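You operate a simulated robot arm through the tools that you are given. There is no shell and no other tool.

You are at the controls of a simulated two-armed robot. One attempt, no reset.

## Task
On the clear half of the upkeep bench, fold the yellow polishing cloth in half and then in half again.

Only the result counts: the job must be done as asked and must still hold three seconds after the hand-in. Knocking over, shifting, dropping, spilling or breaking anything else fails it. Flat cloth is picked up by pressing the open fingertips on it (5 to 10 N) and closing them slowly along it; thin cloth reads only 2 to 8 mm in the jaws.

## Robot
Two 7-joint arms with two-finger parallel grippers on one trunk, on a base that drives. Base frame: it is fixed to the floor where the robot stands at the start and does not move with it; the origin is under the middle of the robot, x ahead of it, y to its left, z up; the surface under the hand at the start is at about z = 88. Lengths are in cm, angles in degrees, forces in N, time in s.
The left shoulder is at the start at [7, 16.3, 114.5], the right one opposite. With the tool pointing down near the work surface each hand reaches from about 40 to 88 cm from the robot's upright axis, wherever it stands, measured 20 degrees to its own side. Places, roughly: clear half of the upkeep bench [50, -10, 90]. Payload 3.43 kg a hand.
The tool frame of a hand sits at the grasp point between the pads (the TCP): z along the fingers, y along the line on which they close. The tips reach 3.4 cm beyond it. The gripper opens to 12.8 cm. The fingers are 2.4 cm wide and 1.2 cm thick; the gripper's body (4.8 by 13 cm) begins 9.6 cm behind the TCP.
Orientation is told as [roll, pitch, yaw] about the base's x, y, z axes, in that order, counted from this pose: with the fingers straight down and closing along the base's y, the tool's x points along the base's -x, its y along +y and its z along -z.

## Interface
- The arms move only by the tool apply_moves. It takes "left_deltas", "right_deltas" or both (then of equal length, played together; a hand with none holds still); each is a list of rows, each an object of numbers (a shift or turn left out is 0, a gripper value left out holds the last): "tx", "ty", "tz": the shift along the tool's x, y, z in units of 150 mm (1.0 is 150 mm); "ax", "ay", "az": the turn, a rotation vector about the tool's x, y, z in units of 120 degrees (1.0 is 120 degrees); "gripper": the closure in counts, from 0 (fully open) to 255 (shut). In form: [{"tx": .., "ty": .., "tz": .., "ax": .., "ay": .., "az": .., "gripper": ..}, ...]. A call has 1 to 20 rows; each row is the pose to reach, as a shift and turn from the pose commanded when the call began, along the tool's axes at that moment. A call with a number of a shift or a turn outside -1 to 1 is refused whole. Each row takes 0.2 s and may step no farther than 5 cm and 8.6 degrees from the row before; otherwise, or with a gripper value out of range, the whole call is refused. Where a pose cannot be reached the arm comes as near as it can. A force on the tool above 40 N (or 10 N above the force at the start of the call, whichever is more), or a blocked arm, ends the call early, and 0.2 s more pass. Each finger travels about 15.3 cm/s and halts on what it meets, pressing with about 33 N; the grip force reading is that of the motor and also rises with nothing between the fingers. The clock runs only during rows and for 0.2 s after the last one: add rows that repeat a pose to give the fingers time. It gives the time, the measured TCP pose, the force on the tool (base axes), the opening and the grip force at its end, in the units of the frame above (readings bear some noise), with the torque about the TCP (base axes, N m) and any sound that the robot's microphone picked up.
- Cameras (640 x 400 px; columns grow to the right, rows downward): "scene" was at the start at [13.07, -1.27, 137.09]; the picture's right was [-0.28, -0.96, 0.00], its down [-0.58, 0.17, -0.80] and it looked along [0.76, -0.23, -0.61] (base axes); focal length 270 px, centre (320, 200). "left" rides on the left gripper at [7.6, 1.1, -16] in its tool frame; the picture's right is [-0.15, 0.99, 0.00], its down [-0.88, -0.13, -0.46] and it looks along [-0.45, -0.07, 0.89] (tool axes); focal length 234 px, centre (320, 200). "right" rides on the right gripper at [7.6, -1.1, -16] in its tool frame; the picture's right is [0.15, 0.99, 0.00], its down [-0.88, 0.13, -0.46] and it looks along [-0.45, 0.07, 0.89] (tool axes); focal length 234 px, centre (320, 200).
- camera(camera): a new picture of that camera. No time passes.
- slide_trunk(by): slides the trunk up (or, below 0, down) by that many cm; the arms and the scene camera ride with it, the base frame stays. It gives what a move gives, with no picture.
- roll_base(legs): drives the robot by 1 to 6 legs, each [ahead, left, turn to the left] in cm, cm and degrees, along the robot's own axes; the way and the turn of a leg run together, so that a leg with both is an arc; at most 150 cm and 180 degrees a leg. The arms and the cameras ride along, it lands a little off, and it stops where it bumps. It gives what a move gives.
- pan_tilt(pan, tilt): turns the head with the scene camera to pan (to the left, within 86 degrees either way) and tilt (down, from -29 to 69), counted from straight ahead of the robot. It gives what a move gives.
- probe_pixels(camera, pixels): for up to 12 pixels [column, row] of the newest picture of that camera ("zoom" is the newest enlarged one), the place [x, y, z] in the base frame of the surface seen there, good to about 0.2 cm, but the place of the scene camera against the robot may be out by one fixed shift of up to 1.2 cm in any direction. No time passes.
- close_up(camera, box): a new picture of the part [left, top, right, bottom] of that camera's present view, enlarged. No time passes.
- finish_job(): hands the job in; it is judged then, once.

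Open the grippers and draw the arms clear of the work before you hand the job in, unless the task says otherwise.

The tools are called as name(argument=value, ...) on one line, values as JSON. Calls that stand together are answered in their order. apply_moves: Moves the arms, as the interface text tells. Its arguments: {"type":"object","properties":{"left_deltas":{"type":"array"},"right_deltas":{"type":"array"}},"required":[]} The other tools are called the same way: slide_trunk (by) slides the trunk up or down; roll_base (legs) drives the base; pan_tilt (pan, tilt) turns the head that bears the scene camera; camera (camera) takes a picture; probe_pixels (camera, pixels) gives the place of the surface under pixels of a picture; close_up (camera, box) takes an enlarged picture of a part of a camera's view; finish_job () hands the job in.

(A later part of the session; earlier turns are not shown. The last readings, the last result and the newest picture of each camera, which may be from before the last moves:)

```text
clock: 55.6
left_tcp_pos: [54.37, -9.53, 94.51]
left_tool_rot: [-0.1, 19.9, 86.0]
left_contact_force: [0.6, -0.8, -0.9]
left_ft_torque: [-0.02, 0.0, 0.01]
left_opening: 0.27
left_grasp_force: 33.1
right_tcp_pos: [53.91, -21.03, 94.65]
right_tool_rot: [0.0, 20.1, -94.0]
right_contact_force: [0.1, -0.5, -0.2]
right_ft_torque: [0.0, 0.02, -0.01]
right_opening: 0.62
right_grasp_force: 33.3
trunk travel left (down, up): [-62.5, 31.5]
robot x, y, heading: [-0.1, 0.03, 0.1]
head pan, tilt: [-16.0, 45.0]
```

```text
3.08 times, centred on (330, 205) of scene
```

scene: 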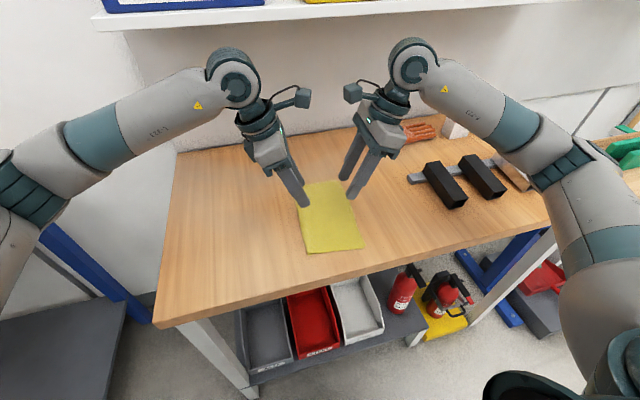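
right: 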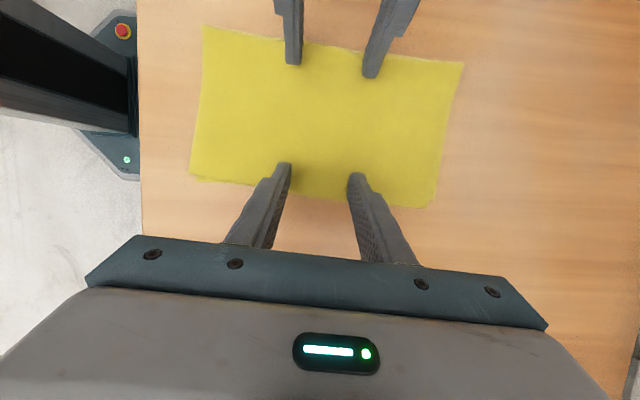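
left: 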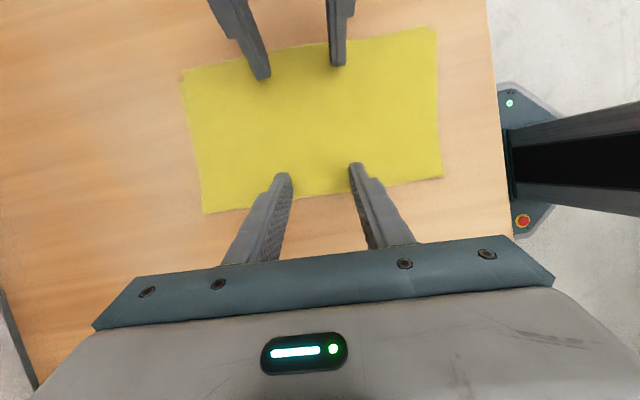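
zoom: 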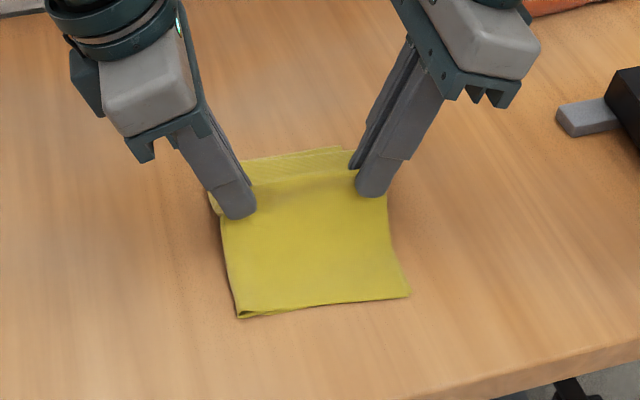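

It is coming up on both sides. I lift another 5 cm and check.

apply_moves(left_deltas=[{"tx": 0.023, "tz": -0.063}, {"tx": 0.046, "tz": -0.126}, {"tx": 0.068, "tz": -0.188}, {"tx": 0.091, "tz": -0.251}, {"tx": 0.114, "tz": -0.313}, {"tx": 0.114, "tz": -0.313}], right_deltas=[{"tx": 0.023, "tz": -0.063}, {"tx": 0.046, "tz": -0.126}, {"tx": 0.068, "tz": -0.188}, {"tx": 0.091, "tz": -0.251}, {"tx": 0.114, "tz": -0.313}, {"tx": 0.114, "tz": -0.313}])

close_up(camera="left", box=[160, 0, 460, 230])

close_up(camera="right", box=[170, 0, 480, 230])

close_up(camera="scene", box=[270, 120, 390, 250])

```text
clock: 57.0
left_tcp_pos: [54.56, -9.33, 99.45]
left_tool_rot: [0.0, 19.9, 86.1]
left_contact_force: [-0.6, 0.0, -0.1]
left_ft_torque: [-0.01, 0.0, 0.01]
left_opening: 0.24
left_grasp_force: 33.2
right_tcp_pos: [53.99, -21.03, 99.46]
right_tool_rot: [0.0, 20.1, -93.8]
right_contact_force: [-0.1, -0.2, 0.3]
right_ft_torque: [0.0, -0.01, 0.0]
right_opening: 0.61
right_grasp_force: 32.7
trunk travel left (down, up): [-62.5, 31.5]
robot x, y, heading: [0.01, -0.06, 0.1]
head pan, tilt: [-16.0, 45.0]
```

```text
1.74 times, centred on (310, 115) of left
```

zoom: 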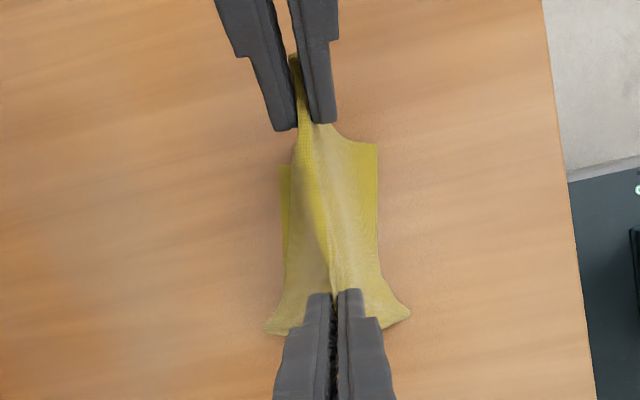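

```text
1.74 times, centred on (325, 115) of right
```

zoom: 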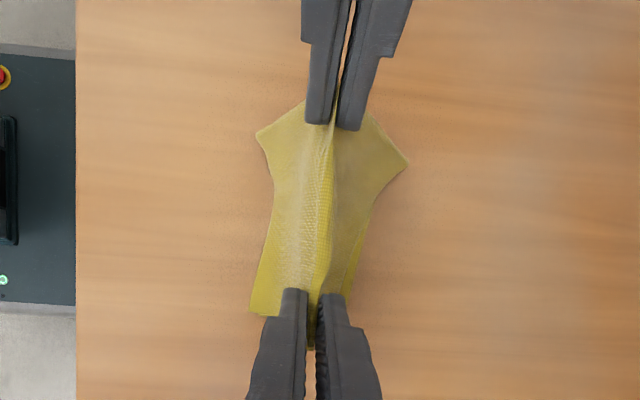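

```text
3.08 times, centred on (330, 185) of scene
```

zoom: 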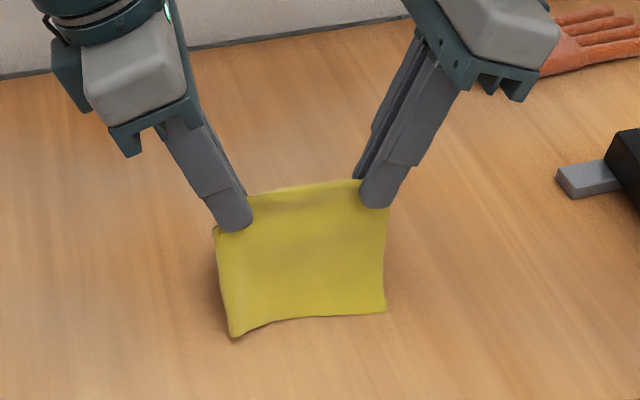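

Both sides hang together over the midline. I lift 4 cm more so the lower edges hang free.

apply_moves(left_deltas=[{"tx": 0.023, "tz": -0.063}, {"tx": 0.046, "tz": -0.126}, {"tx": 0.068, "tz": -0.188}, {"tx": 0.091, "tz": -0.251}, {"tx": 0.091, "tz": -0.251}, {"tx": 0.091, "tz": -0.251}, {"tx": 0.091, "tz": -0.251}], right_deltas=[{"tx": 0.023, "tz": -0.063}, {"tx": 0.046, "tz": -0.126}, {"tx": 0.068, "tz": -0.188}, {"tx": 0.091, "tz": -0.251}, {"tx": 0.091, "tz": -0.251}, {"tx": 0.091, "tz": -0.251}, {"tx": 0.091, "tz": -0.251}])

close_up(camera="left", box=[160, 0, 460, 230])

close_up(camera="right", box=[170, 0, 480, 230])

close_up(camera="scene", box=[270, 120, 390, 250])

```text
clock: 58.6
left_tcp_pos: [54.31, -9.25, 103.53]
left_tool_rot: [0.0, 19.9, 86.0]
left_contact_force: [0.2, 0.4, 0.2]
left_ft_torque: [0.02, -0.01, -0.01]
left_opening: 0.24
left_grasp_force: 33.0
right_tcp_pos: [53.88, -20.99, 103.49]
right_tool_rot: [0.0, 20.1, -93.8]
right_contact_force: [0.0, 0.1, 0.4]
right_ft_torque: [-0.01, -0.01, 0.02]
right_opening: 0.63
right_grasp_force: 33.8
trunk travel left (down, up): [-62.5, 31.5]
robot x, y, heading: [0.1, -0.22, -0.2]
head pan, tilt: [-16.0, 45.0]
```

```text
1.74 times, centred on (310, 115) of left
```

zoom: 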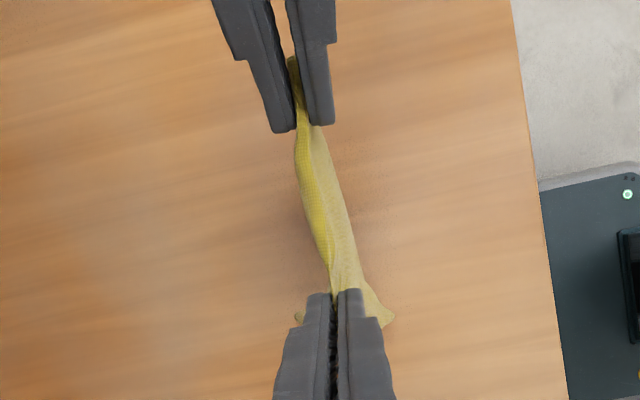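

```text
1.74 times, centred on (325, 115) of right
```

zoom: 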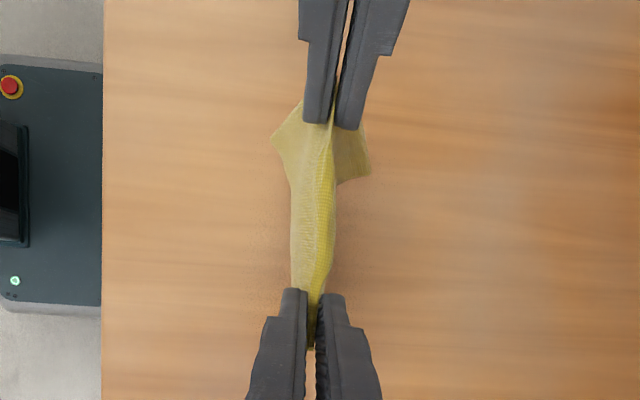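

```text
3.08 times, centred on (330, 185) of scene
```

zoom: 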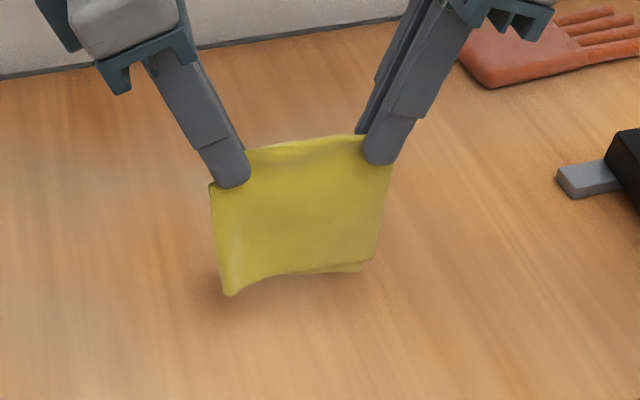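

The cloth now hangs in quarters from both hands. I probe its lower edge heights to plan the lay-down.

probe_pixels(camera="zoom", pixels=[[228, 292], [285, 272], [362, 264], [372, 258], [300, 145], [350, 138], [215, 190], [388, 170], [300, 210]])

```text
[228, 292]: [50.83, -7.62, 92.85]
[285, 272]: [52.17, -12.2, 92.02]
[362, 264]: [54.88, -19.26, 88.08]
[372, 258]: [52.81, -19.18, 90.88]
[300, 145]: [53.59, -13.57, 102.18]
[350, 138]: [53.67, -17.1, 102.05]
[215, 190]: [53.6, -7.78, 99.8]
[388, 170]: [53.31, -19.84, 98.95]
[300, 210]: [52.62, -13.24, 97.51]
```

The lower edges hang at about z 91–92, about 9.3 cm below the tips. Before shifting the hands forward to give room for laying toward the robot, I check where the shelf is.

pan_tilt(pan=-5, tilt=25)

camera(camera="scene")

```text
clock: 59.4
left_tcp_pos: [54.27, -9.36, 103.52]
left_tool_rot: [0.0, 19.9, 86.0]
left_contact_force: [0.1, 0.0, -0.2]
left_ft_torque: [0.0, -0.01, -0.02]
left_opening: 0.23
left_grasp_force: 33.2
right_tcp_pos: [53.87, -20.95, 103.5]
right_tool_rot: [0.0, 20.1, -93.9]
right_contact_force: [-0.1, -0.1, -0.2]
right_ft_torque: [0.0, -0.01, 0.02]
right_opening: 0.62
right_grasp_force: 32.9
trunk travel left (down, up): [-62.5, 31.5]
robot x, y, heading: [-0.02, -0.31, 0.0]
head pan, tilt: [-5.0, 25.0]
```

```text
taken
```

scene: 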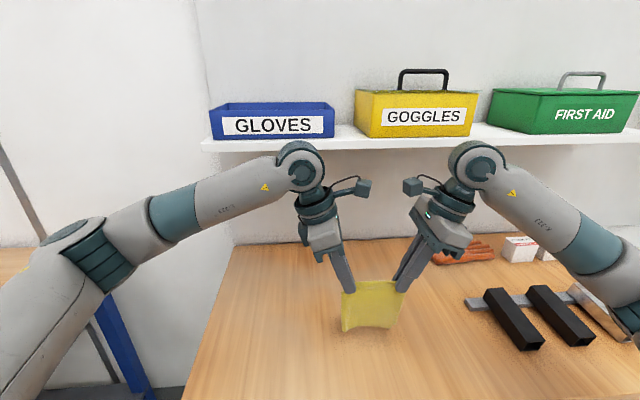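

probe_pixels(camera="scene", pixels=[[220, 148], [350, 142], [400, 140], [600, 142], [300, 152], [300, 175], [480, 155], [365, 187], [412, 186], [270, 128], [465, 250], [510, 250]])

```text
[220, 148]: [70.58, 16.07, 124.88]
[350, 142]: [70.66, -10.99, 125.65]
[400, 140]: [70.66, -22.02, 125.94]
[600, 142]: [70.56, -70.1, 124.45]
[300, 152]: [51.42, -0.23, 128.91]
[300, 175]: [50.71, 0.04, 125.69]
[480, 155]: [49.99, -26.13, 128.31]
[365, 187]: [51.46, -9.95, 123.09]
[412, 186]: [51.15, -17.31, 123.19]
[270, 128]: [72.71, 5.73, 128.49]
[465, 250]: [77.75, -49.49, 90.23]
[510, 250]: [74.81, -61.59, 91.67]
```

The shelf's front edge is at x≈70.6, z≈125, so the hands must not go far forward; instead I drive the base back 12 cm to give the arms room to tilt, with the cloth held.

roll_base(legs=[[-12, 0, 0]])

camera(camera="scene")

```text
clock: 60.6
left_tcp_pos: [42.23, -9.32, 103.51]
left_tool_rot: [0.0, 19.9, 86.1]
left_contact_force: [0.0, 0.5, -0.6]
left_ft_torque: [0.0, -0.02, 0.05]
left_opening: 0.27
left_grasp_force: 33.0
right_tcp_pos: [41.78, -21.08, 103.53]
right_tool_rot: [0.0, 20.1, -93.8]
right_contact_force: [-0.5, 0.5, 0.2]
right_ft_torque: [-0.01, 0.01, 0.0]
right_opening: 0.62
right_grasp_force: 33.1
trunk travel left (down, up): [-62.5, 31.5]
robot x, y, heading: [-12.38, -0.13, 0.3]
head pan, tilt: [-5.0, 25.0]
```

```text
taken
```

scene: 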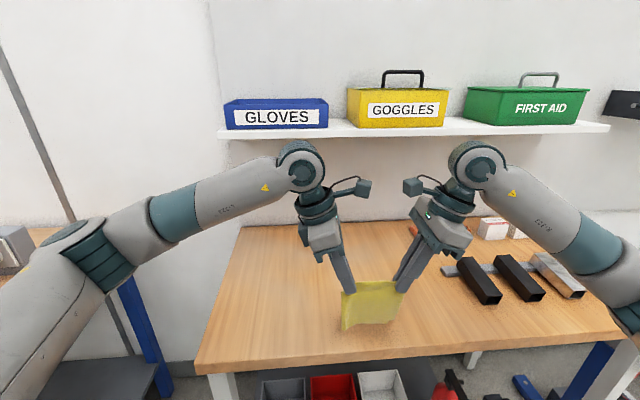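

The base moved back cleanly with the cloth still held. I extend both hands forward 15 cm together and let the cloth settle.

apply_moves(left_deltas=[{"ty": -0.06}, {"ty": -0.16}, {"ty": -0.28}, {"ty": -0.4}, {"ty": -0.52}, {"ty": -0.64}, {"ty": -0.76}, {"ty": -0.87}, {"ty": -0.95}, {"ty": -1.0}, {"ty": -1.0}, {"ty": -1.0}, {"ty": -1.0}, {"ty": -1.0}], right_deltas=[{"ty": 0.06}, {"ty": 0.16}, {"ty": 0.28}, {"ty": 0.4}, {"ty": 0.52}, {"ty": 0.64}, {"ty": 0.76}, {"ty": 0.87}, {"ty": 0.95}, {"ty": 1.0}, {"ty": 1.0}, {"ty": 1.0}, {"ty": 1.0}, {"ty": 1.0}])

pan_tilt(pan=-14, tilt=40)

camera(camera="scene")

close_up(camera="scene", box=[250, 110, 400, 240])

close_up(camera="left", box=[160, 0, 460, 230])

close_up(camera="right", box=[170, 0, 480, 230])

```text
clock: 63.6
left_tcp_pos: [57.26, -10.25, 103.52]
left_tool_rot: [0.0, 20.0, 86.1]
left_contact_force: [0.6, -0.4, 0.4]
left_ft_torque: [0.0, 0.01, 0.01]
left_opening: 0.26
left_grasp_force: 33.2
right_tcp_pos: [56.78, -21.88, 103.49]
right_tool_rot: [0.0, 20.0, -93.9]
right_contact_force: [-0.7, -0.7, 0.9]
right_ft_torque: [0.0, -0.01, -0.04]
right_opening: 0.62
right_grasp_force: 33.1
trunk travel left (down, up): [-62.5, 31.5]
robot x, y, heading: [-12.34, -0.09, -0.0]
head pan, tilt: [-5.0, 25.0]
```

```text
clock: 64.4
left_tcp_pos: [57.19, -10.25, 103.53]
left_tool_rot: [0.0, 19.9, 86.1]
left_contact_force: [0.1, -0.6, -0.1]
left_ft_torque: [0.02, -0.03, 0.01]
left_opening: 0.26
left_grasp_force: 32.8
right_tcp_pos: [56.81, -21.82, 103.58]
right_tool_rot: [0.0, 20.1, -93.9]
right_contact_force: [-0.2, 0.5, 0.8]
right_ft_torque: [0.01, 0.01, -0.01]
right_opening: 0.61
right_grasp_force: 33.4
trunk travel left (down, up): [-62.5, 31.5]
robot x, y, heading: [-12.04, 0.18, 0.1]
head pan, tilt: [-14.0, 40.0]
```

```text
taken
```

scene: 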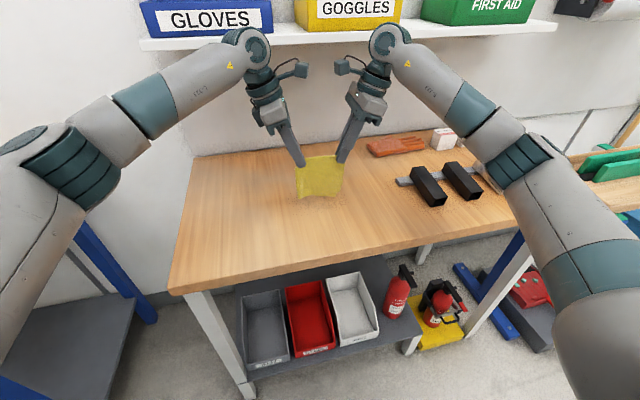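

```text
3.08 times, centred on (325, 175) of scene
```

zoom: 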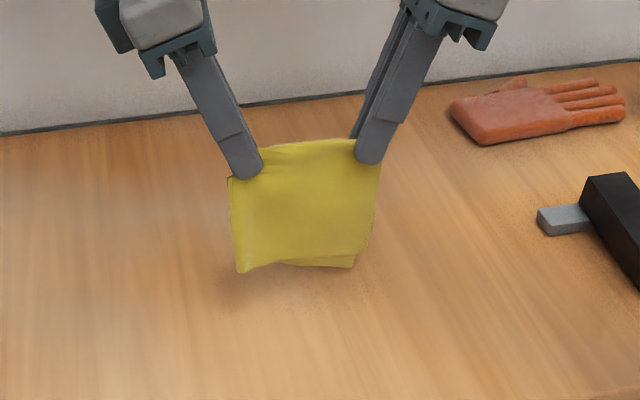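

```text
1.74 times, centred on (310, 115) of left
```

zoom: 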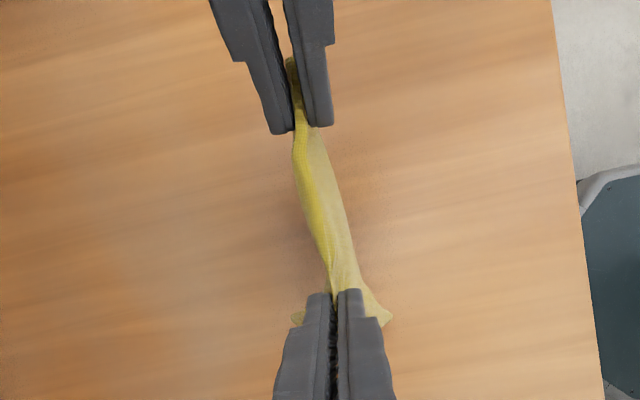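

```text
1.74 times, centred on (325, 115) of right
```

zoom: 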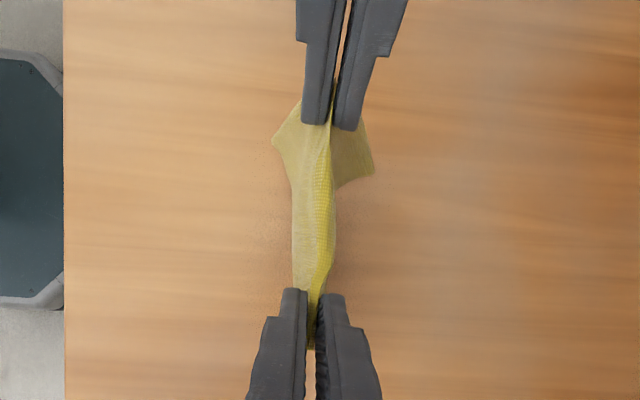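

The cloth hangs well, with the left lower corners flaring a little. I move 3 cm further forward, then lower while drifting back toward the robot so the flared corners trail forward as they touch the bench.

apply_moves(left_deltas=[{"ty": -0.067}, {"ty": -0.147}, {"ty": -0.2}, {"ty": -0.2, "tz": 0.0376, "tx": -0.0137}, {"ty": -0.2, "tz": 0.0815, "tx": -0.0296}, {"ty": -0.187, "tz": 0.1316, "tx": -0.0479}, {"ty": -0.133, "tz": 0.163, "tx": -0.0593}, {"ty": -0.067, "tz": 0.188, "tx": -0.0684}, {"ty": 0.0, "tz": 0.2068, "tx": -0.0752}, {"ty": 0.067, "tz": 0.2193, "tx": -0.0798}], right_deltas=[{"ty": 0.067}, {"ty": 0.147}, {"ty": 0.2}, {"ty": 0.2, "tz": 0.0376, "tx": -0.0137}, {"ty": 0.2, "tz": 0.0815, "tx": -0.0296}, {"ty": 0.187, "tz": 0.1316, "tx": -0.0479}, {"ty": 0.133, "tz": 0.163, "tx": -0.0593}, {"ty": 0.067, "tz": 0.188, "tx": -0.0684}, {"ty": 0.0, "tz": 0.2068, "tx": -0.0752}, {"ty": -0.067, "tz": 0.2193, "tx": -0.0798}])

close_up(camera="scene", box=[250, 110, 400, 240])

close_up(camera="left", box=[160, 0, 460, 230])

close_up(camera="right", box=[170, 0, 480, 230])

```text
clock: 66.6
left_tcp_pos: [56.1, -10.29, 99.94]
left_tool_rot: [0.1, 19.8, 86.1]
left_contact_force: [1.1, -0.2, -0.7]
left_ft_torque: [0.01, -0.02, 0.02]
left_opening: 0.26
left_grasp_force: 33.0
right_tcp_pos: [55.66, -21.89, 99.86]
right_tool_rot: [0.0, 20.2, -93.9]
right_contact_force: [0.6, -0.1, -0.4]
right_ft_torque: [-0.02, -0.02, 0.0]
right_opening: 0.62
right_grasp_force: 32.8
trunk travel left (down, up): [-62.5, 31.5]
robot x, y, heading: [-12.28, 0.08, -0.0]
head pan, tilt: [-14.0, 40.0]
```

```text
3.08 times, centred on (325, 175) of scene
```

zoom: 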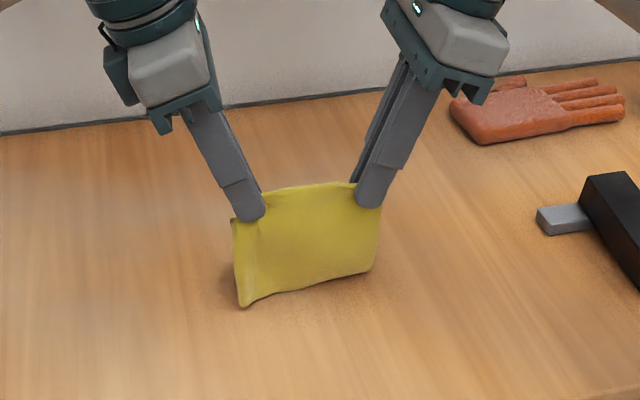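

```text
1.74 times, centred on (310, 115) of left
```

zoom: 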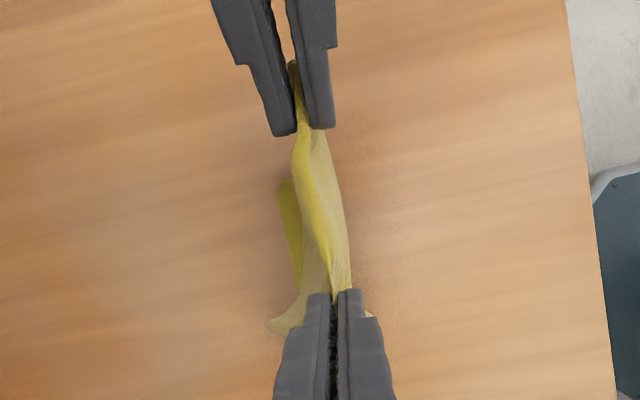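

```text
1.74 times, centred on (325, 115) of right
```

zoom: 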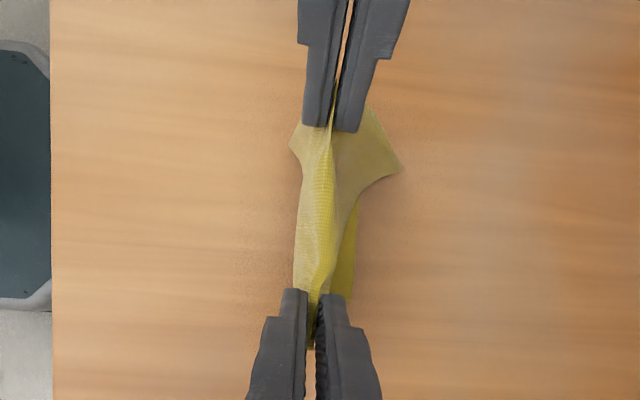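

The lower edges now trail forward as wanted. I continue laying the cloth: hands move back toward the robot on an arc while tilting forward.

apply_moves(left_deltas=[{"ty": 0.094, "tz": 0.0195, "tx": -0.0071, "ax": 0.0313, "az": 0.0114}, {"ty": 0.2, "tz": 0.0527, "tx": -0.0192, "ax": 0.0705, "az": 0.0257}, {"ty": 0.298, "tz": 0.1003, "tx": -0.0365, "ax": 0.1096, "az": 0.0399}, {"ty": 0.389, "tz": 0.1611, "tx": -0.0586, "ax": 0.1488, "az": 0.0542}, {"ty": 0.47, "tz": 0.2319, "tx": -0.0844, "ax": 0.1958, "az": 0.0713}, {"ty": 0.543, "tz": 0.3046, "tx": -0.1108, "ax": 0.2427, "az": 0.0884}, {"ty": 0.601, "tz": 0.3786, "tx": -0.1377, "ax": 0.2897, "az": 0.1055}], right_deltas=[{"ty": -0.094, "tz": 0.0195, "tx": -0.0071, "ax": -0.0313, "az": -0.0114}, {"ty": -0.2, "tz": 0.0527, "tx": -0.0192, "ax": -0.0705, "az": -0.0257}, {"ty": -0.298, "tz": 0.1003, "tx": -0.0365, "ax": -0.1096, "az": -0.0399}, {"ty": -0.389, "tz": 0.1611, "tx": -0.0586, "ax": -0.1488, "az": -0.0542}, {"ty": -0.47, "tz": 0.2319, "tx": -0.0844, "ax": -0.1958, "az": -0.0713}, {"ty": -0.543, "tz": 0.3046, "tx": -0.1108, "ax": -0.2427, "az": -0.0884}, {"ty": -0.601, "tz": 0.3786, "tx": -0.1377, "ax": -0.2897, "az": -0.1055}])

camera(camera="scene")

close_up(camera="scene", box=[250, 130, 400, 260])

close_up(camera="left", box=[160, 0, 460, 230])

close_up(camera="right", box=[170, 0, 480, 230])

```text
clock: 68.2
left_tcp_pos: [47.2, -9.6, 94.01]
left_tool_rot: [-38.8, 15.7, 73.7]
left_contact_force: [-0.8, -1.0, -0.3]
left_ft_torque: [0.01, 0.04, 0.0]
left_opening: 0.25
left_grasp_force: 33.3
right_tcp_pos: [46.73, -21.19, 93.9]
right_tool_rot: [38.8, 15.9, -81.4]
right_contact_force: [-0.3, 1.5, 0.0]
right_ft_torque: [0.01, 0.04, 0.03]
right_opening: 0.22
right_grasp_force: 32.7
trunk travel left (down, up): [-62.5, 31.5]
robot x, y, heading: [-12.19, -0.2, 0.1]
head pan, tilt: [-14.0, 40.0]
```

```text
taken
```

scene: 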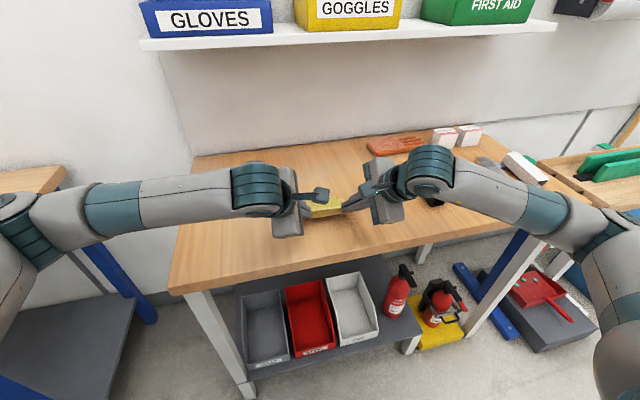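

```text
3.08 times, centred on (325, 195) of scene
```

zoom: 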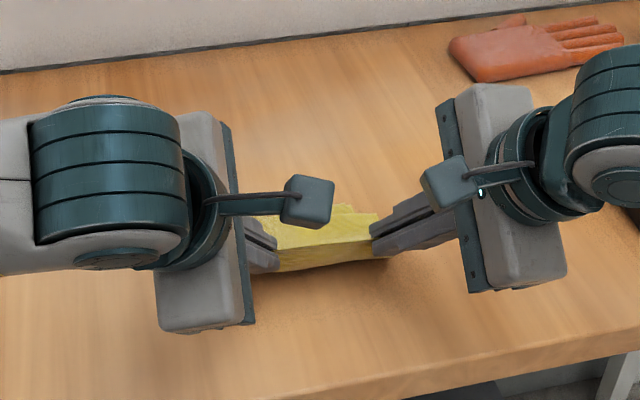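

```text
1.74 times, centred on (310, 115) of left
```

zoom: 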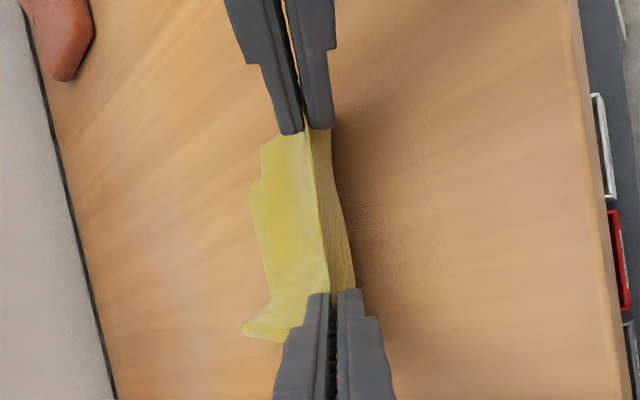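

```text
1.74 times, centred on (325, 115) of right
```

zoom: 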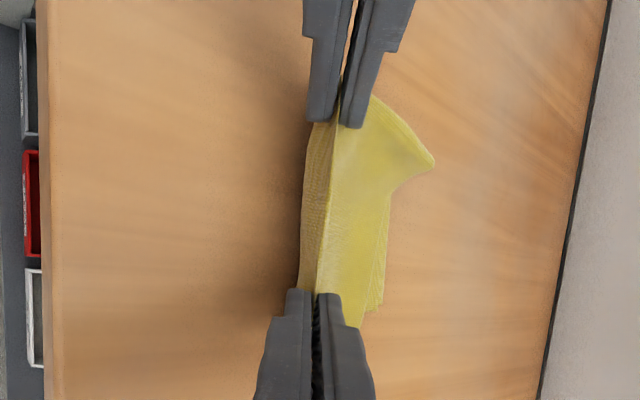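

The cloth is lying down forward of the hands. I lower the remaining 2 cm with a little more tilt and pull.

apply_moves(left_deltas=[{"ty": 0.038, "tx": -0.0053, "tz": 0.0146, "ax": 0.0157, "az": 0.0057}, {"ty": 0.075, "tx": -0.0106, "tz": 0.0292, "ax": 0.0313, "az": 0.0114}, {"ty": 0.113, "tx": -0.0159, "tz": 0.0437, "ax": 0.047, "az": 0.0171}, {"ty": 0.15, "tx": -0.0212, "tz": 0.0583, "ax": 0.0626, "az": 0.0228}, {"ty": 0.15, "tx": -0.0212, "tz": 0.0583, "ax": 0.0626, "az": 0.0228}], right_deltas=[{"ty": -0.038, "tx": -0.0053, "tz": 0.0146, "ax": -0.0157, "az": -0.0057}, {"ty": -0.075, "tx": -0.0106, "tz": 0.0292, "ax": -0.0313, "az": -0.0114}, {"ty": -0.113, "tx": -0.0159, "tz": 0.0437, "ax": -0.047, "az": -0.0171}, {"ty": -0.15, "tx": -0.0212, "tz": 0.0583, "ax": -0.0626, "az": -0.0228}, {"ty": -0.15, "tx": -0.0212, "tz": 0.0583, "ax": -0.0626, "az": -0.0228}])

close_up(camera="scene", box=[250, 130, 400, 260])

close_up(camera="left", box=[160, 0, 460, 230])

close_up(camera="right", box=[170, 0, 480, 230])

```text
clock: 69.4
left_tcp_pos: [45.9, -9.37, 91.86]
left_tool_rot: [-46.7, 14.0, 71.5]
left_contact_force: [-0.6, -3.4, -0.8]
left_ft_torque: [-0.06, 0.02, -0.07]
left_opening: 0.23
left_grasp_force: 32.7
right_tcp_pos: [45.54, -21.18, 92.06]
right_tool_rot: [46.8, 14.1, -79.4]
right_contact_force: [0.3, 3.1, -0.5]
right_ft_torque: [0.06, 0.0, 0.06]
right_opening: 0.19
right_grasp_force: 33.2
trunk travel left (down, up): [-62.5, 31.5]
robot x, y, heading: [-12.08, 0.1, -0.2]
head pan, tilt: [-14.0, 40.0]
```

```text
3.08 times, centred on (325, 195) of scene
```

zoom: 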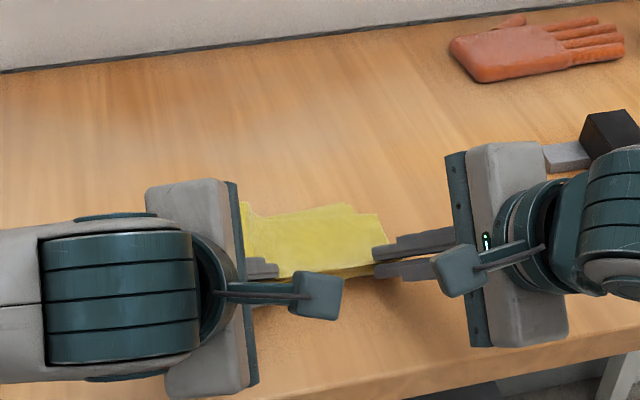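

```text
1.74 times, centred on (310, 115) of left
```

zoom: 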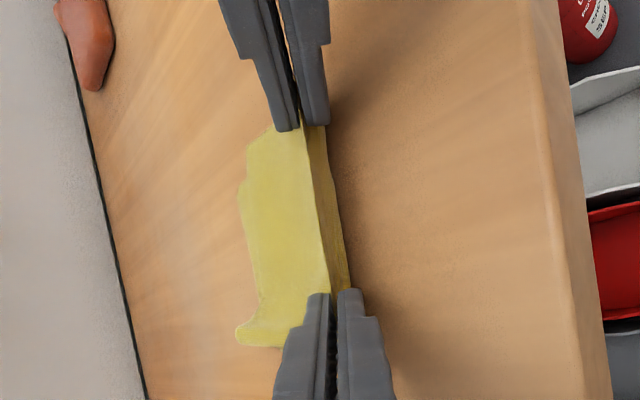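

```text
1.74 times, centred on (325, 115) of right
```

zoom: 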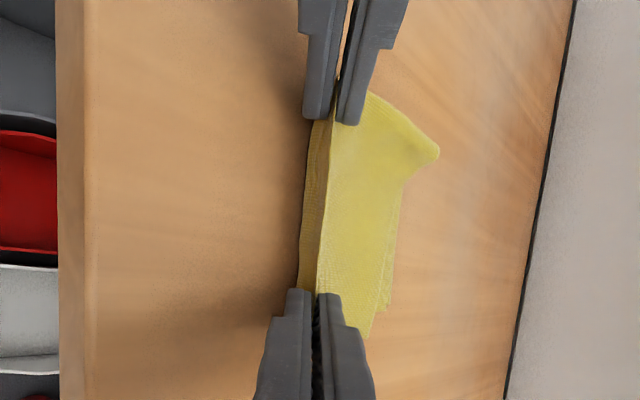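

The cloth's crease is down at the near side with the panels lying forward. I pull slightly, then open the fingers a little and withdraw both hands backwards along the fingers.

apply_moves(left_deltas=[{"ty": 0.033, "tz": -0.0133, "tx": 0.0048}, {"ty": 0.033, "tz": -0.0133, "tx": 0.0048}, {"ty": 0.0275, "tz": -0.0185, "tx": 0.0067, "gripper": 248}, {"ty": 0.022, "tz": -0.0237, "tx": 0.0085, "gripper": 242}, {"ty": 0.0165, "tz": -0.0288, "tx": 0.0104, "gripper": 236}, {"ty": 0.0165, "tz": -0.0288, "tx": 0.0104, "gripper": 230}, {"ty": 0.0165, "tz": -0.0288, "tx": 0.0104, "gripper": 230}, {"ty": 0.0165, "tz": -0.07, "tx": 0.0104}, {"ty": 0.0165, "tz": -0.12, "tx": 0.0104}, {"ty": 0.0165, "tz": -0.18, "tx": 0.0104}, {"ty": 0.0165, "tz": -0.25, "tx": 0.0104}, {"ty": 0.0165, "tz": -0.3, "tx": 0.0104}], right_deltas=[{"ty": -0.033, "tz": -0.0133, "tx": 0.0048}, {"ty": -0.033, "tz": -0.0133, "tx": 0.0048}, {"ty": -0.0275, "tz": -0.0185, "tx": 0.0067, "gripper": 248}, {"ty": -0.022, "tz": -0.0237, "tx": 0.0085, "gripper": 242}, {"ty": -0.0165, "tz": -0.0288, "tx": 0.0104, "gripper": 236}, {"ty": -0.0165, "tz": -0.0288, "tx": 0.0104, "gripper": 230}, {"ty": -0.0165, "tz": -0.0288, "tx": 0.0104, "gripper": 230}, {"ty": -0.0165, "tz": -0.07, "tx": 0.0104}, {"ty": -0.0165, "tz": -0.12, "tx": 0.0104}, {"ty": -0.0165, "tz": -0.18, "tx": 0.0104}, {"ty": -0.0165, "tz": -0.25, "tx": 0.0104}, {"ty": -0.0165, "tz": -0.3, "tx": 0.0104}])

camera(camera="scene")

close_up(camera="left", box=[160, 0, 460, 230])

close_up(camera="right", box=[170, 0, 480, 230])

```text
clock: 72.0
left_tcp_pos: [42.91, -8.02, 94.78]
left_tool_rot: [-46.7, 13.8, 71.7]
left_contact_force: [0.3, -0.3, 0.5]
left_ft_torque: [0.01, 0.02, 0.01]
left_opening: 1.22
left_grasp_force: 0.0
right_tcp_pos: [42.35, -22.4, 94.8]
right_tool_rot: [46.8, 14.1, -79.4]
right_contact_force: [0.7, -0.2, 0.0]
right_ft_torque: [-0.03, 0.02, 0.01]
right_opening: 1.26
right_grasp_force: 0.1
trunk travel left (down, up): [-62.5, 31.5]
robot x, y, heading: [-12.17, 0.04, 0.1]
head pan, tilt: [-14.0, 40.0]
```

```text
taken
```

scene: 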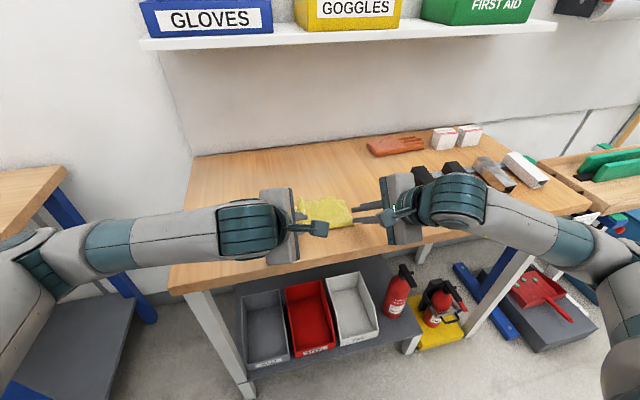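

```text
1.74 times, centred on (310, 115) of left
```

zoom: 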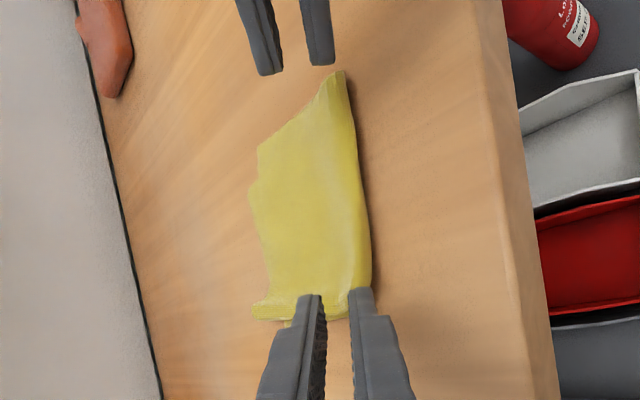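

```text
1.74 times, centred on (325, 115) of right
```

zoom: 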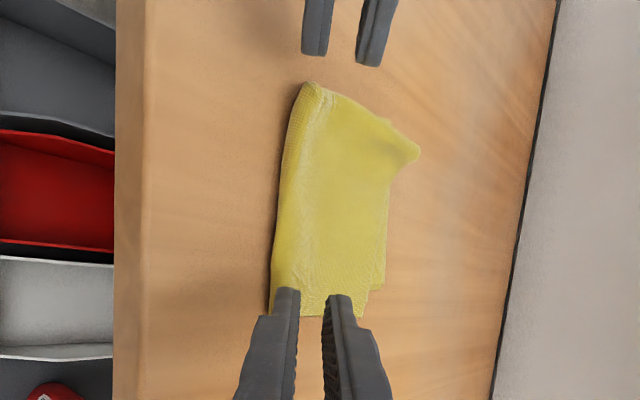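

The cloth is released. I raise both hands and turn them back upright to look at the result.

apply_moves(left_deltas=[{"ty": -0.09, "tz": -0.085, "tx": 0.031}, {"ty": -0.18, "tz": -0.17, "tx": 0.062, "ax": -0.04, "az": -0.015}, {"ty": -0.27, "tz": -0.254, "tx": 0.092, "ax": -0.1, "az": -0.036}, {"ty": -0.36, "tz": -0.339, "tx": 0.123, "ax": -0.16, "az": -0.058}, {"ty": -0.471, "tz": -0.443, "tx": 0.161, "ax": -0.22, "az": -0.08}, {"ty": -0.471, "tz": -0.443, "tx": 0.161, "ax": -0.285, "az": -0.104}, {"ty": -0.471, "tz": -0.443, "tx": 0.161, "ax": -0.352, "az": -0.128}], right_deltas=[{"ty": 0.09, "tz": -0.085, "tx": 0.031}, {"ty": 0.18, "tz": -0.17, "tx": 0.062, "ax": 0.04, "az": 0.015}, {"ty": 0.27, "tz": -0.254, "tx": 0.092, "ax": 0.1, "az": 0.036}, {"ty": 0.36, "tz": -0.339, "tx": 0.123, "ax": 0.16, "az": 0.058}, {"ty": 0.471, "tz": -0.443, "tx": 0.161, "ax": 0.22, "az": 0.08}, {"ty": 0.471, "tz": -0.443, "tx": 0.161, "ax": 0.285, "az": 0.104}, {"ty": 0.471, "tz": -0.443, "tx": 0.161, "ax": 0.352, "az": 0.128}])

camera(camera="scene")

camera(camera="left")

camera(camera="right")

```text
clock: 73.6
left_tcp_pos: [42.91, -8.07, 104.55]
left_tool_rot: [0.2, 20.0, 86.1]
left_contact_force: [0.0, 0.4, -0.1]
left_ft_torque: [0.01, 0.02, -0.04]
left_opening: 1.27
left_grasp_force: 0.1
right_tcp_pos: [42.35, -22.19, 104.65]
right_tool_rot: [-0.1, 20.1, -93.9]
right_contact_force: [0.3, -0.2, -0.2]
right_ft_torque: [0.0, 0.0, -0.01]
right_opening: 1.26
right_grasp_force: 0.1
trunk travel left (down, up): [-62.5, 31.5]
robot x, y, heading: [-12.5, 0.07, -0.0]
head pan, tilt: [-14.0, 40.0]
```

```text
taken
```

scene: 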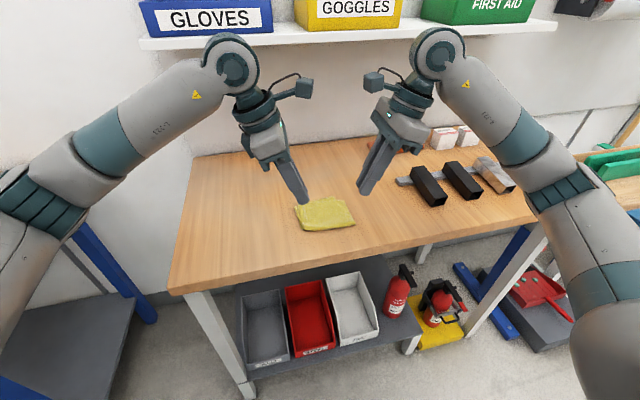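

```text
taken
```

left: 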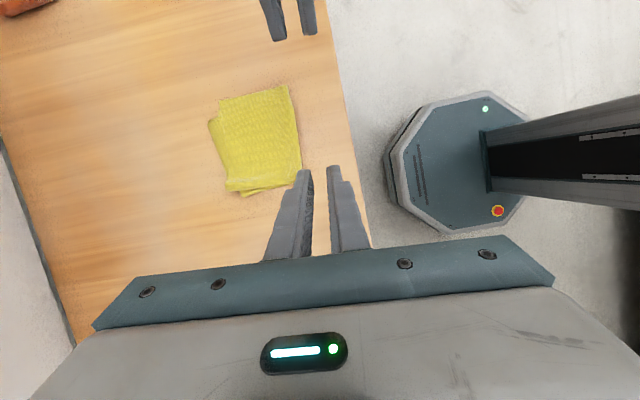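

```text
taken
```

right: 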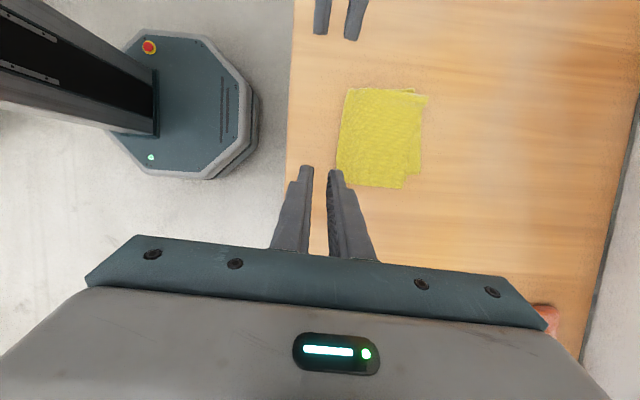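

The cloth lies in quarters with slightly offset edges. I zoom in from all three cameras to judge its shape.

close_up(camera="scene", box=[280, 185, 370, 240])

close_up(camera="left", box=[190, 70, 320, 210])

close_up(camera="right", box=[320, 70, 450, 200])

```text
7.11 times, centred on (325, 212) of scene
```

zoom: 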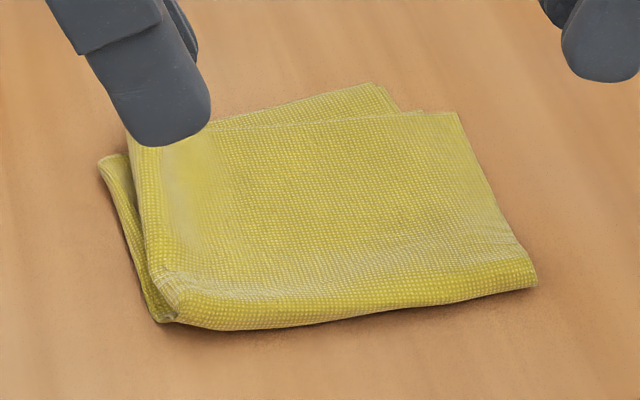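

```text
2.86 times, centred on (255, 140) of left
```

zoom: 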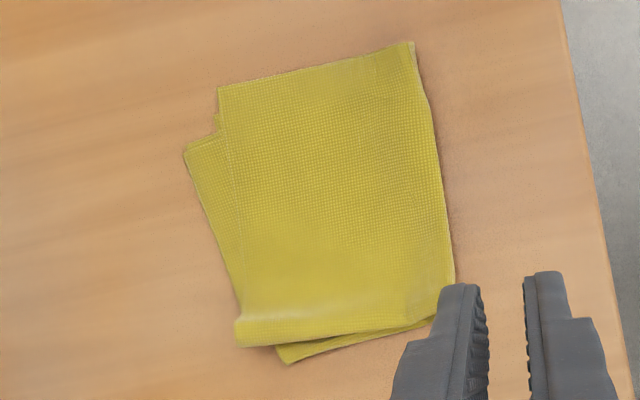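

```text
3.08 times, centred on (385, 135) of right
```

zoom: 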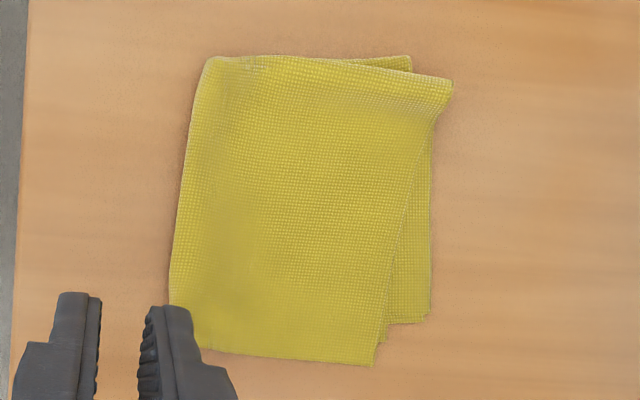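

I probe the corner positions to quantify the misalignment between the upper and lower panels.

probe_pixels(camera="zoom", pixels=[[374, 364], [428, 318], [384, 340], [450, 85], [410, 60], [208, 60], [172, 300], [200, 346], [300, 200], [400, 250], [230, 100], [430, 150]])

```text
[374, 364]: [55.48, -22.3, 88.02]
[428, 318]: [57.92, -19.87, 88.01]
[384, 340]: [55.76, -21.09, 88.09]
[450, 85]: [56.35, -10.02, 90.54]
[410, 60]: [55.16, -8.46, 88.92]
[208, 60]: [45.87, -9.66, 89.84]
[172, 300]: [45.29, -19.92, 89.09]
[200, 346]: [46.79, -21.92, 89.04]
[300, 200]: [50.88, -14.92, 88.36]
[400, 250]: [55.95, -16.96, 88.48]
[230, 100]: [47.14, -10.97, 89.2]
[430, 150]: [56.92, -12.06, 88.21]
```

The panels are misaligned by about 3 cm at the open corner: the upper panel's corner is at (55.5,-22.3), the lower one's at (57.9,-19.9). I'll correct this by pressing closed fingertips of the right hand on the part of the upper panel that overhangs the lower one and dragging it over; first I bring the right hand above (54.4,-21.8).

apply_moves(right_deltas=[{"ty": 0.15, "gripper": 255}, {"ty": 0.35, "tx": 0.01, "tz": 0.005, "gripper": 255}, {"ty": 0.55, "tx": 0.03, "tz": 0.01}, {"ty": 0.72, "tx": 0.06, "tz": 0.02}, {"ty": 0.8, "tx": 0.04, "tz": 0.12}, {"ty": 0.8, "tx": -0.02, "tz": 0.3}, {"ty": 0.8, "tx": -0.08, "tz": 0.46}, {"ty": 0.8, "tx": -0.13, "tz": 0.598}, {"ty": 0.8, "tx": -0.13, "tz": 0.598}])

camera(camera="right")

close_up(camera="right", box=[200, 0, 420, 200])

camera(camera="left")

```text
clock: 75.6
left_tcp_pos: [42.91, -8.09, 104.76]
left_tool_rot: [0.1, 20.0, 86.1]
left_contact_force: [0.0, -1.0, 0.9]
left_ft_torque: [-0.03, -0.02, 0.03]
left_opening: 1.22
left_grasp_force: 0.2
right_tcp_pos: [54.13, -21.75, 95.7]
right_tool_rot: [0.0, 19.9, -93.8]
right_contact_force: [-0.2, 1.1, -0.3]
right_ft_torque: [0.03, -0.01, -0.03]
right_opening: 0.01
right_grasp_force: 33.3
trunk travel left (down, up): [-62.5, 31.5]
robot x, y, heading: [-11.87, -0.0, 0.3]
head pan, tilt: [-14.0, 40.0]
```

```text
taken
```

right: 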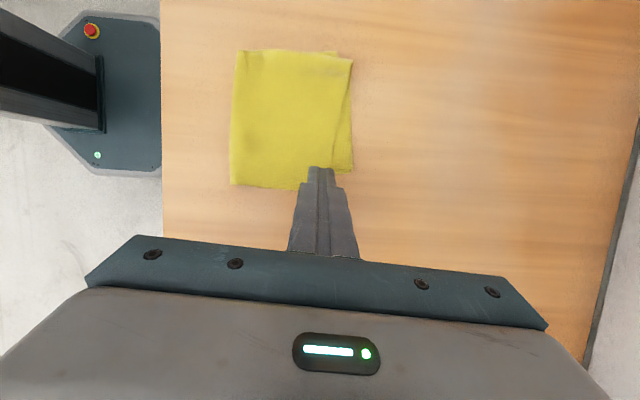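

```text
2.00 times, centred on (310, 100) of right
```

zoom: 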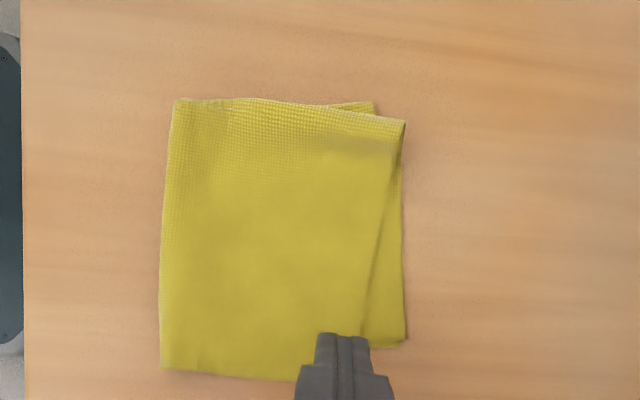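

```text
taken
```

left: 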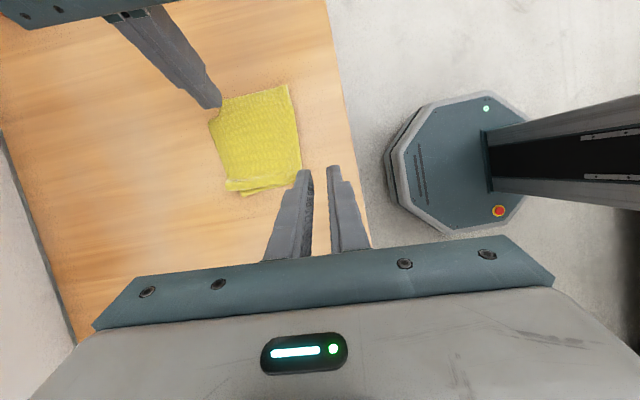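

The fingertip is over the overhanging corner. I lower it to near contact.

apply_moves(right_deltas=[{"tx": -0.03, "tz": 0.08, "ty": 0.013}, {"tx": -0.06, "tz": 0.16, "ty": 0.013}, {"tx": -0.084, "tz": 0.23, "ty": 0.013}, {"tx": -0.084, "tz": 0.23, "ty": 0.013}])

```text
clock: 76.6
left_tcp_pos: [42.85, -8.04, 104.7]
left_tool_rot: [0.1, 19.8, 86.1]
left_contact_force: [-0.3, -0.1, 0.2]
left_ft_torque: [0.0, 0.0, 0.01]
left_opening: 1.26
left_grasp_force: 0.0
right_tcp_pos: [54.5, -21.81, 91.84]
right_tool_rot: [-0.1, 20.0, -93.8]
right_contact_force: [-0.1, -0.3, -0.1]
right_ft_torque: [-0.02, 0.03, -0.01]
right_opening: 0.0
right_grasp_force: 32.9
trunk travel left (down, up): [-62.5, 31.5]
robot x, y, heading: [-11.73, -0.1, -0.2]
head pan, tilt: [-14.0, 40.0]
```

No contact yet; I press about 2 mm further.

apply_moves(right_deltas=[{"tx": -0.0046, "tz": 0.0125}, {"tx": -0.0046, "tz": 0.0125}])

```text
clock: 77.2
left_tcp_pos: [42.77, -8.14, 104.74]
left_tool_rot: [0.0, 19.8, 86.0]
left_contact_force: [-1.0, 0.8, -0.3]
left_ft_torque: [0.02, 0.0, 0.0]
left_opening: 1.25
left_grasp_force: 0.0
right_tcp_pos: [54.52, -21.89, 91.77]
right_tool_rot: [-0.1, 20.0, -93.9]
right_contact_force: [-0.3, -0.5, 0.7]
right_ft_torque: [-0.01, 0.02, -0.01]
right_opening: 0.01
right_grasp_force: 33.9
trunk travel left (down, up): [-62.5, 31.5]
robot x, y, heading: [-12.13, 0.21, 0.2]
head pan, tilt: [-14.0, 40.0]
```

apply_moves(right_deltas=[{"tx": -0.003, "tz": 0.0085}, {"tx": -0.003, "tz": 0.0085}])

```text
clock: 77.8
left_tcp_pos: [42.86, -8.03, 104.68]
left_tool_rot: [0.0, 19.9, 86.1]
left_contact_force: [0.7, 0.6, 0.9]
left_ft_torque: [-0.01, -0.03, 0.0]
left_opening: 1.25
left_grasp_force: 0.0
right_tcp_pos: [54.42, -21.83, 91.64]
right_tool_rot: [0.0, 20.1, -93.7]
right_contact_force: [2.0, 0.2, 8.0]
right_ft_torque: [0.03, -0.05, 0.0]
right_opening: 0.02
right_grasp_force: 33.1
trunk travel left (down, up): [-62.5, 31.5]
robot x, y, heading: [-12.43, -0.07, -0.0]
head pan, tilt: [-14.0, 40.0]
```

Pressing with 8 N on the overhang. I drag it slowly forward-left by half the needed distance and look.

apply_moves(right_deltas=[{"ty": 0.011, "tx": 0.0095, "tz": 0.0035}, {"ty": 0.023, "tx": 0.019, "tz": 0.0069}, {"ty": 0.034, "tx": 0.0286, "tz": 0.0104}, {"ty": 0.045, "tx": 0.038, "tz": 0.0139}, {"ty": 0.057, "tx": 0.0477, "tz": 0.0174}])

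close_up(camera="right", box=[200, 0, 420, 200])

close_up(camera="scene", box=[280, 175, 370, 240])

```text
clock: 79.0
left_tcp_pos: [42.63, -8.12, 104.73]
left_tool_rot: [-0.2, 19.9, 86.1]
left_contact_force: [-0.1, 0.0, 0.0]
left_ft_torque: [0.0, 0.03, -0.01]
left_opening: 1.25
left_grasp_force: 0.1
right_tcp_pos: [55.32, -21.07, 91.76]
right_tool_rot: [0.2, 20.1, -93.8]
right_contact_force: [-2.4, -2.0, 12.8]
right_ft_torque: [-0.03, 0.05, -0.01]
right_opening: 0.01
right_grasp_force: 33.6
trunk travel left (down, up): [-62.5, 31.5]
robot x, y, heading: [-12.41, 0.34, -0.2]
head pan, tilt: [-14.0, 40.0]
```

```text
2.00 times, centred on (310, 100) of right
```

zoom: 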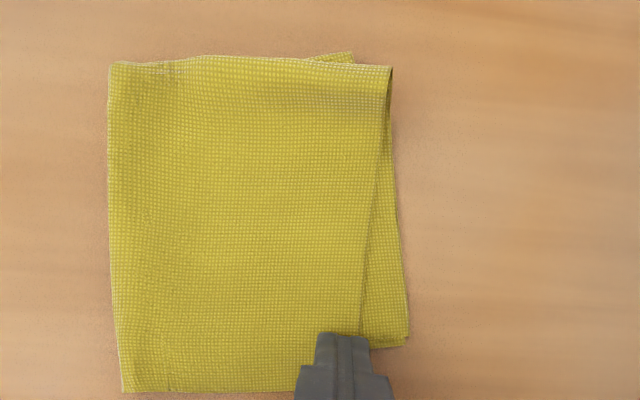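

```text
6.15 times, centred on (325, 208) of scene
```

zoom: 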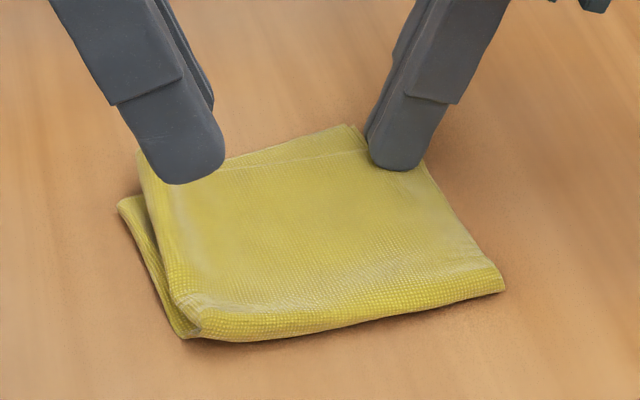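

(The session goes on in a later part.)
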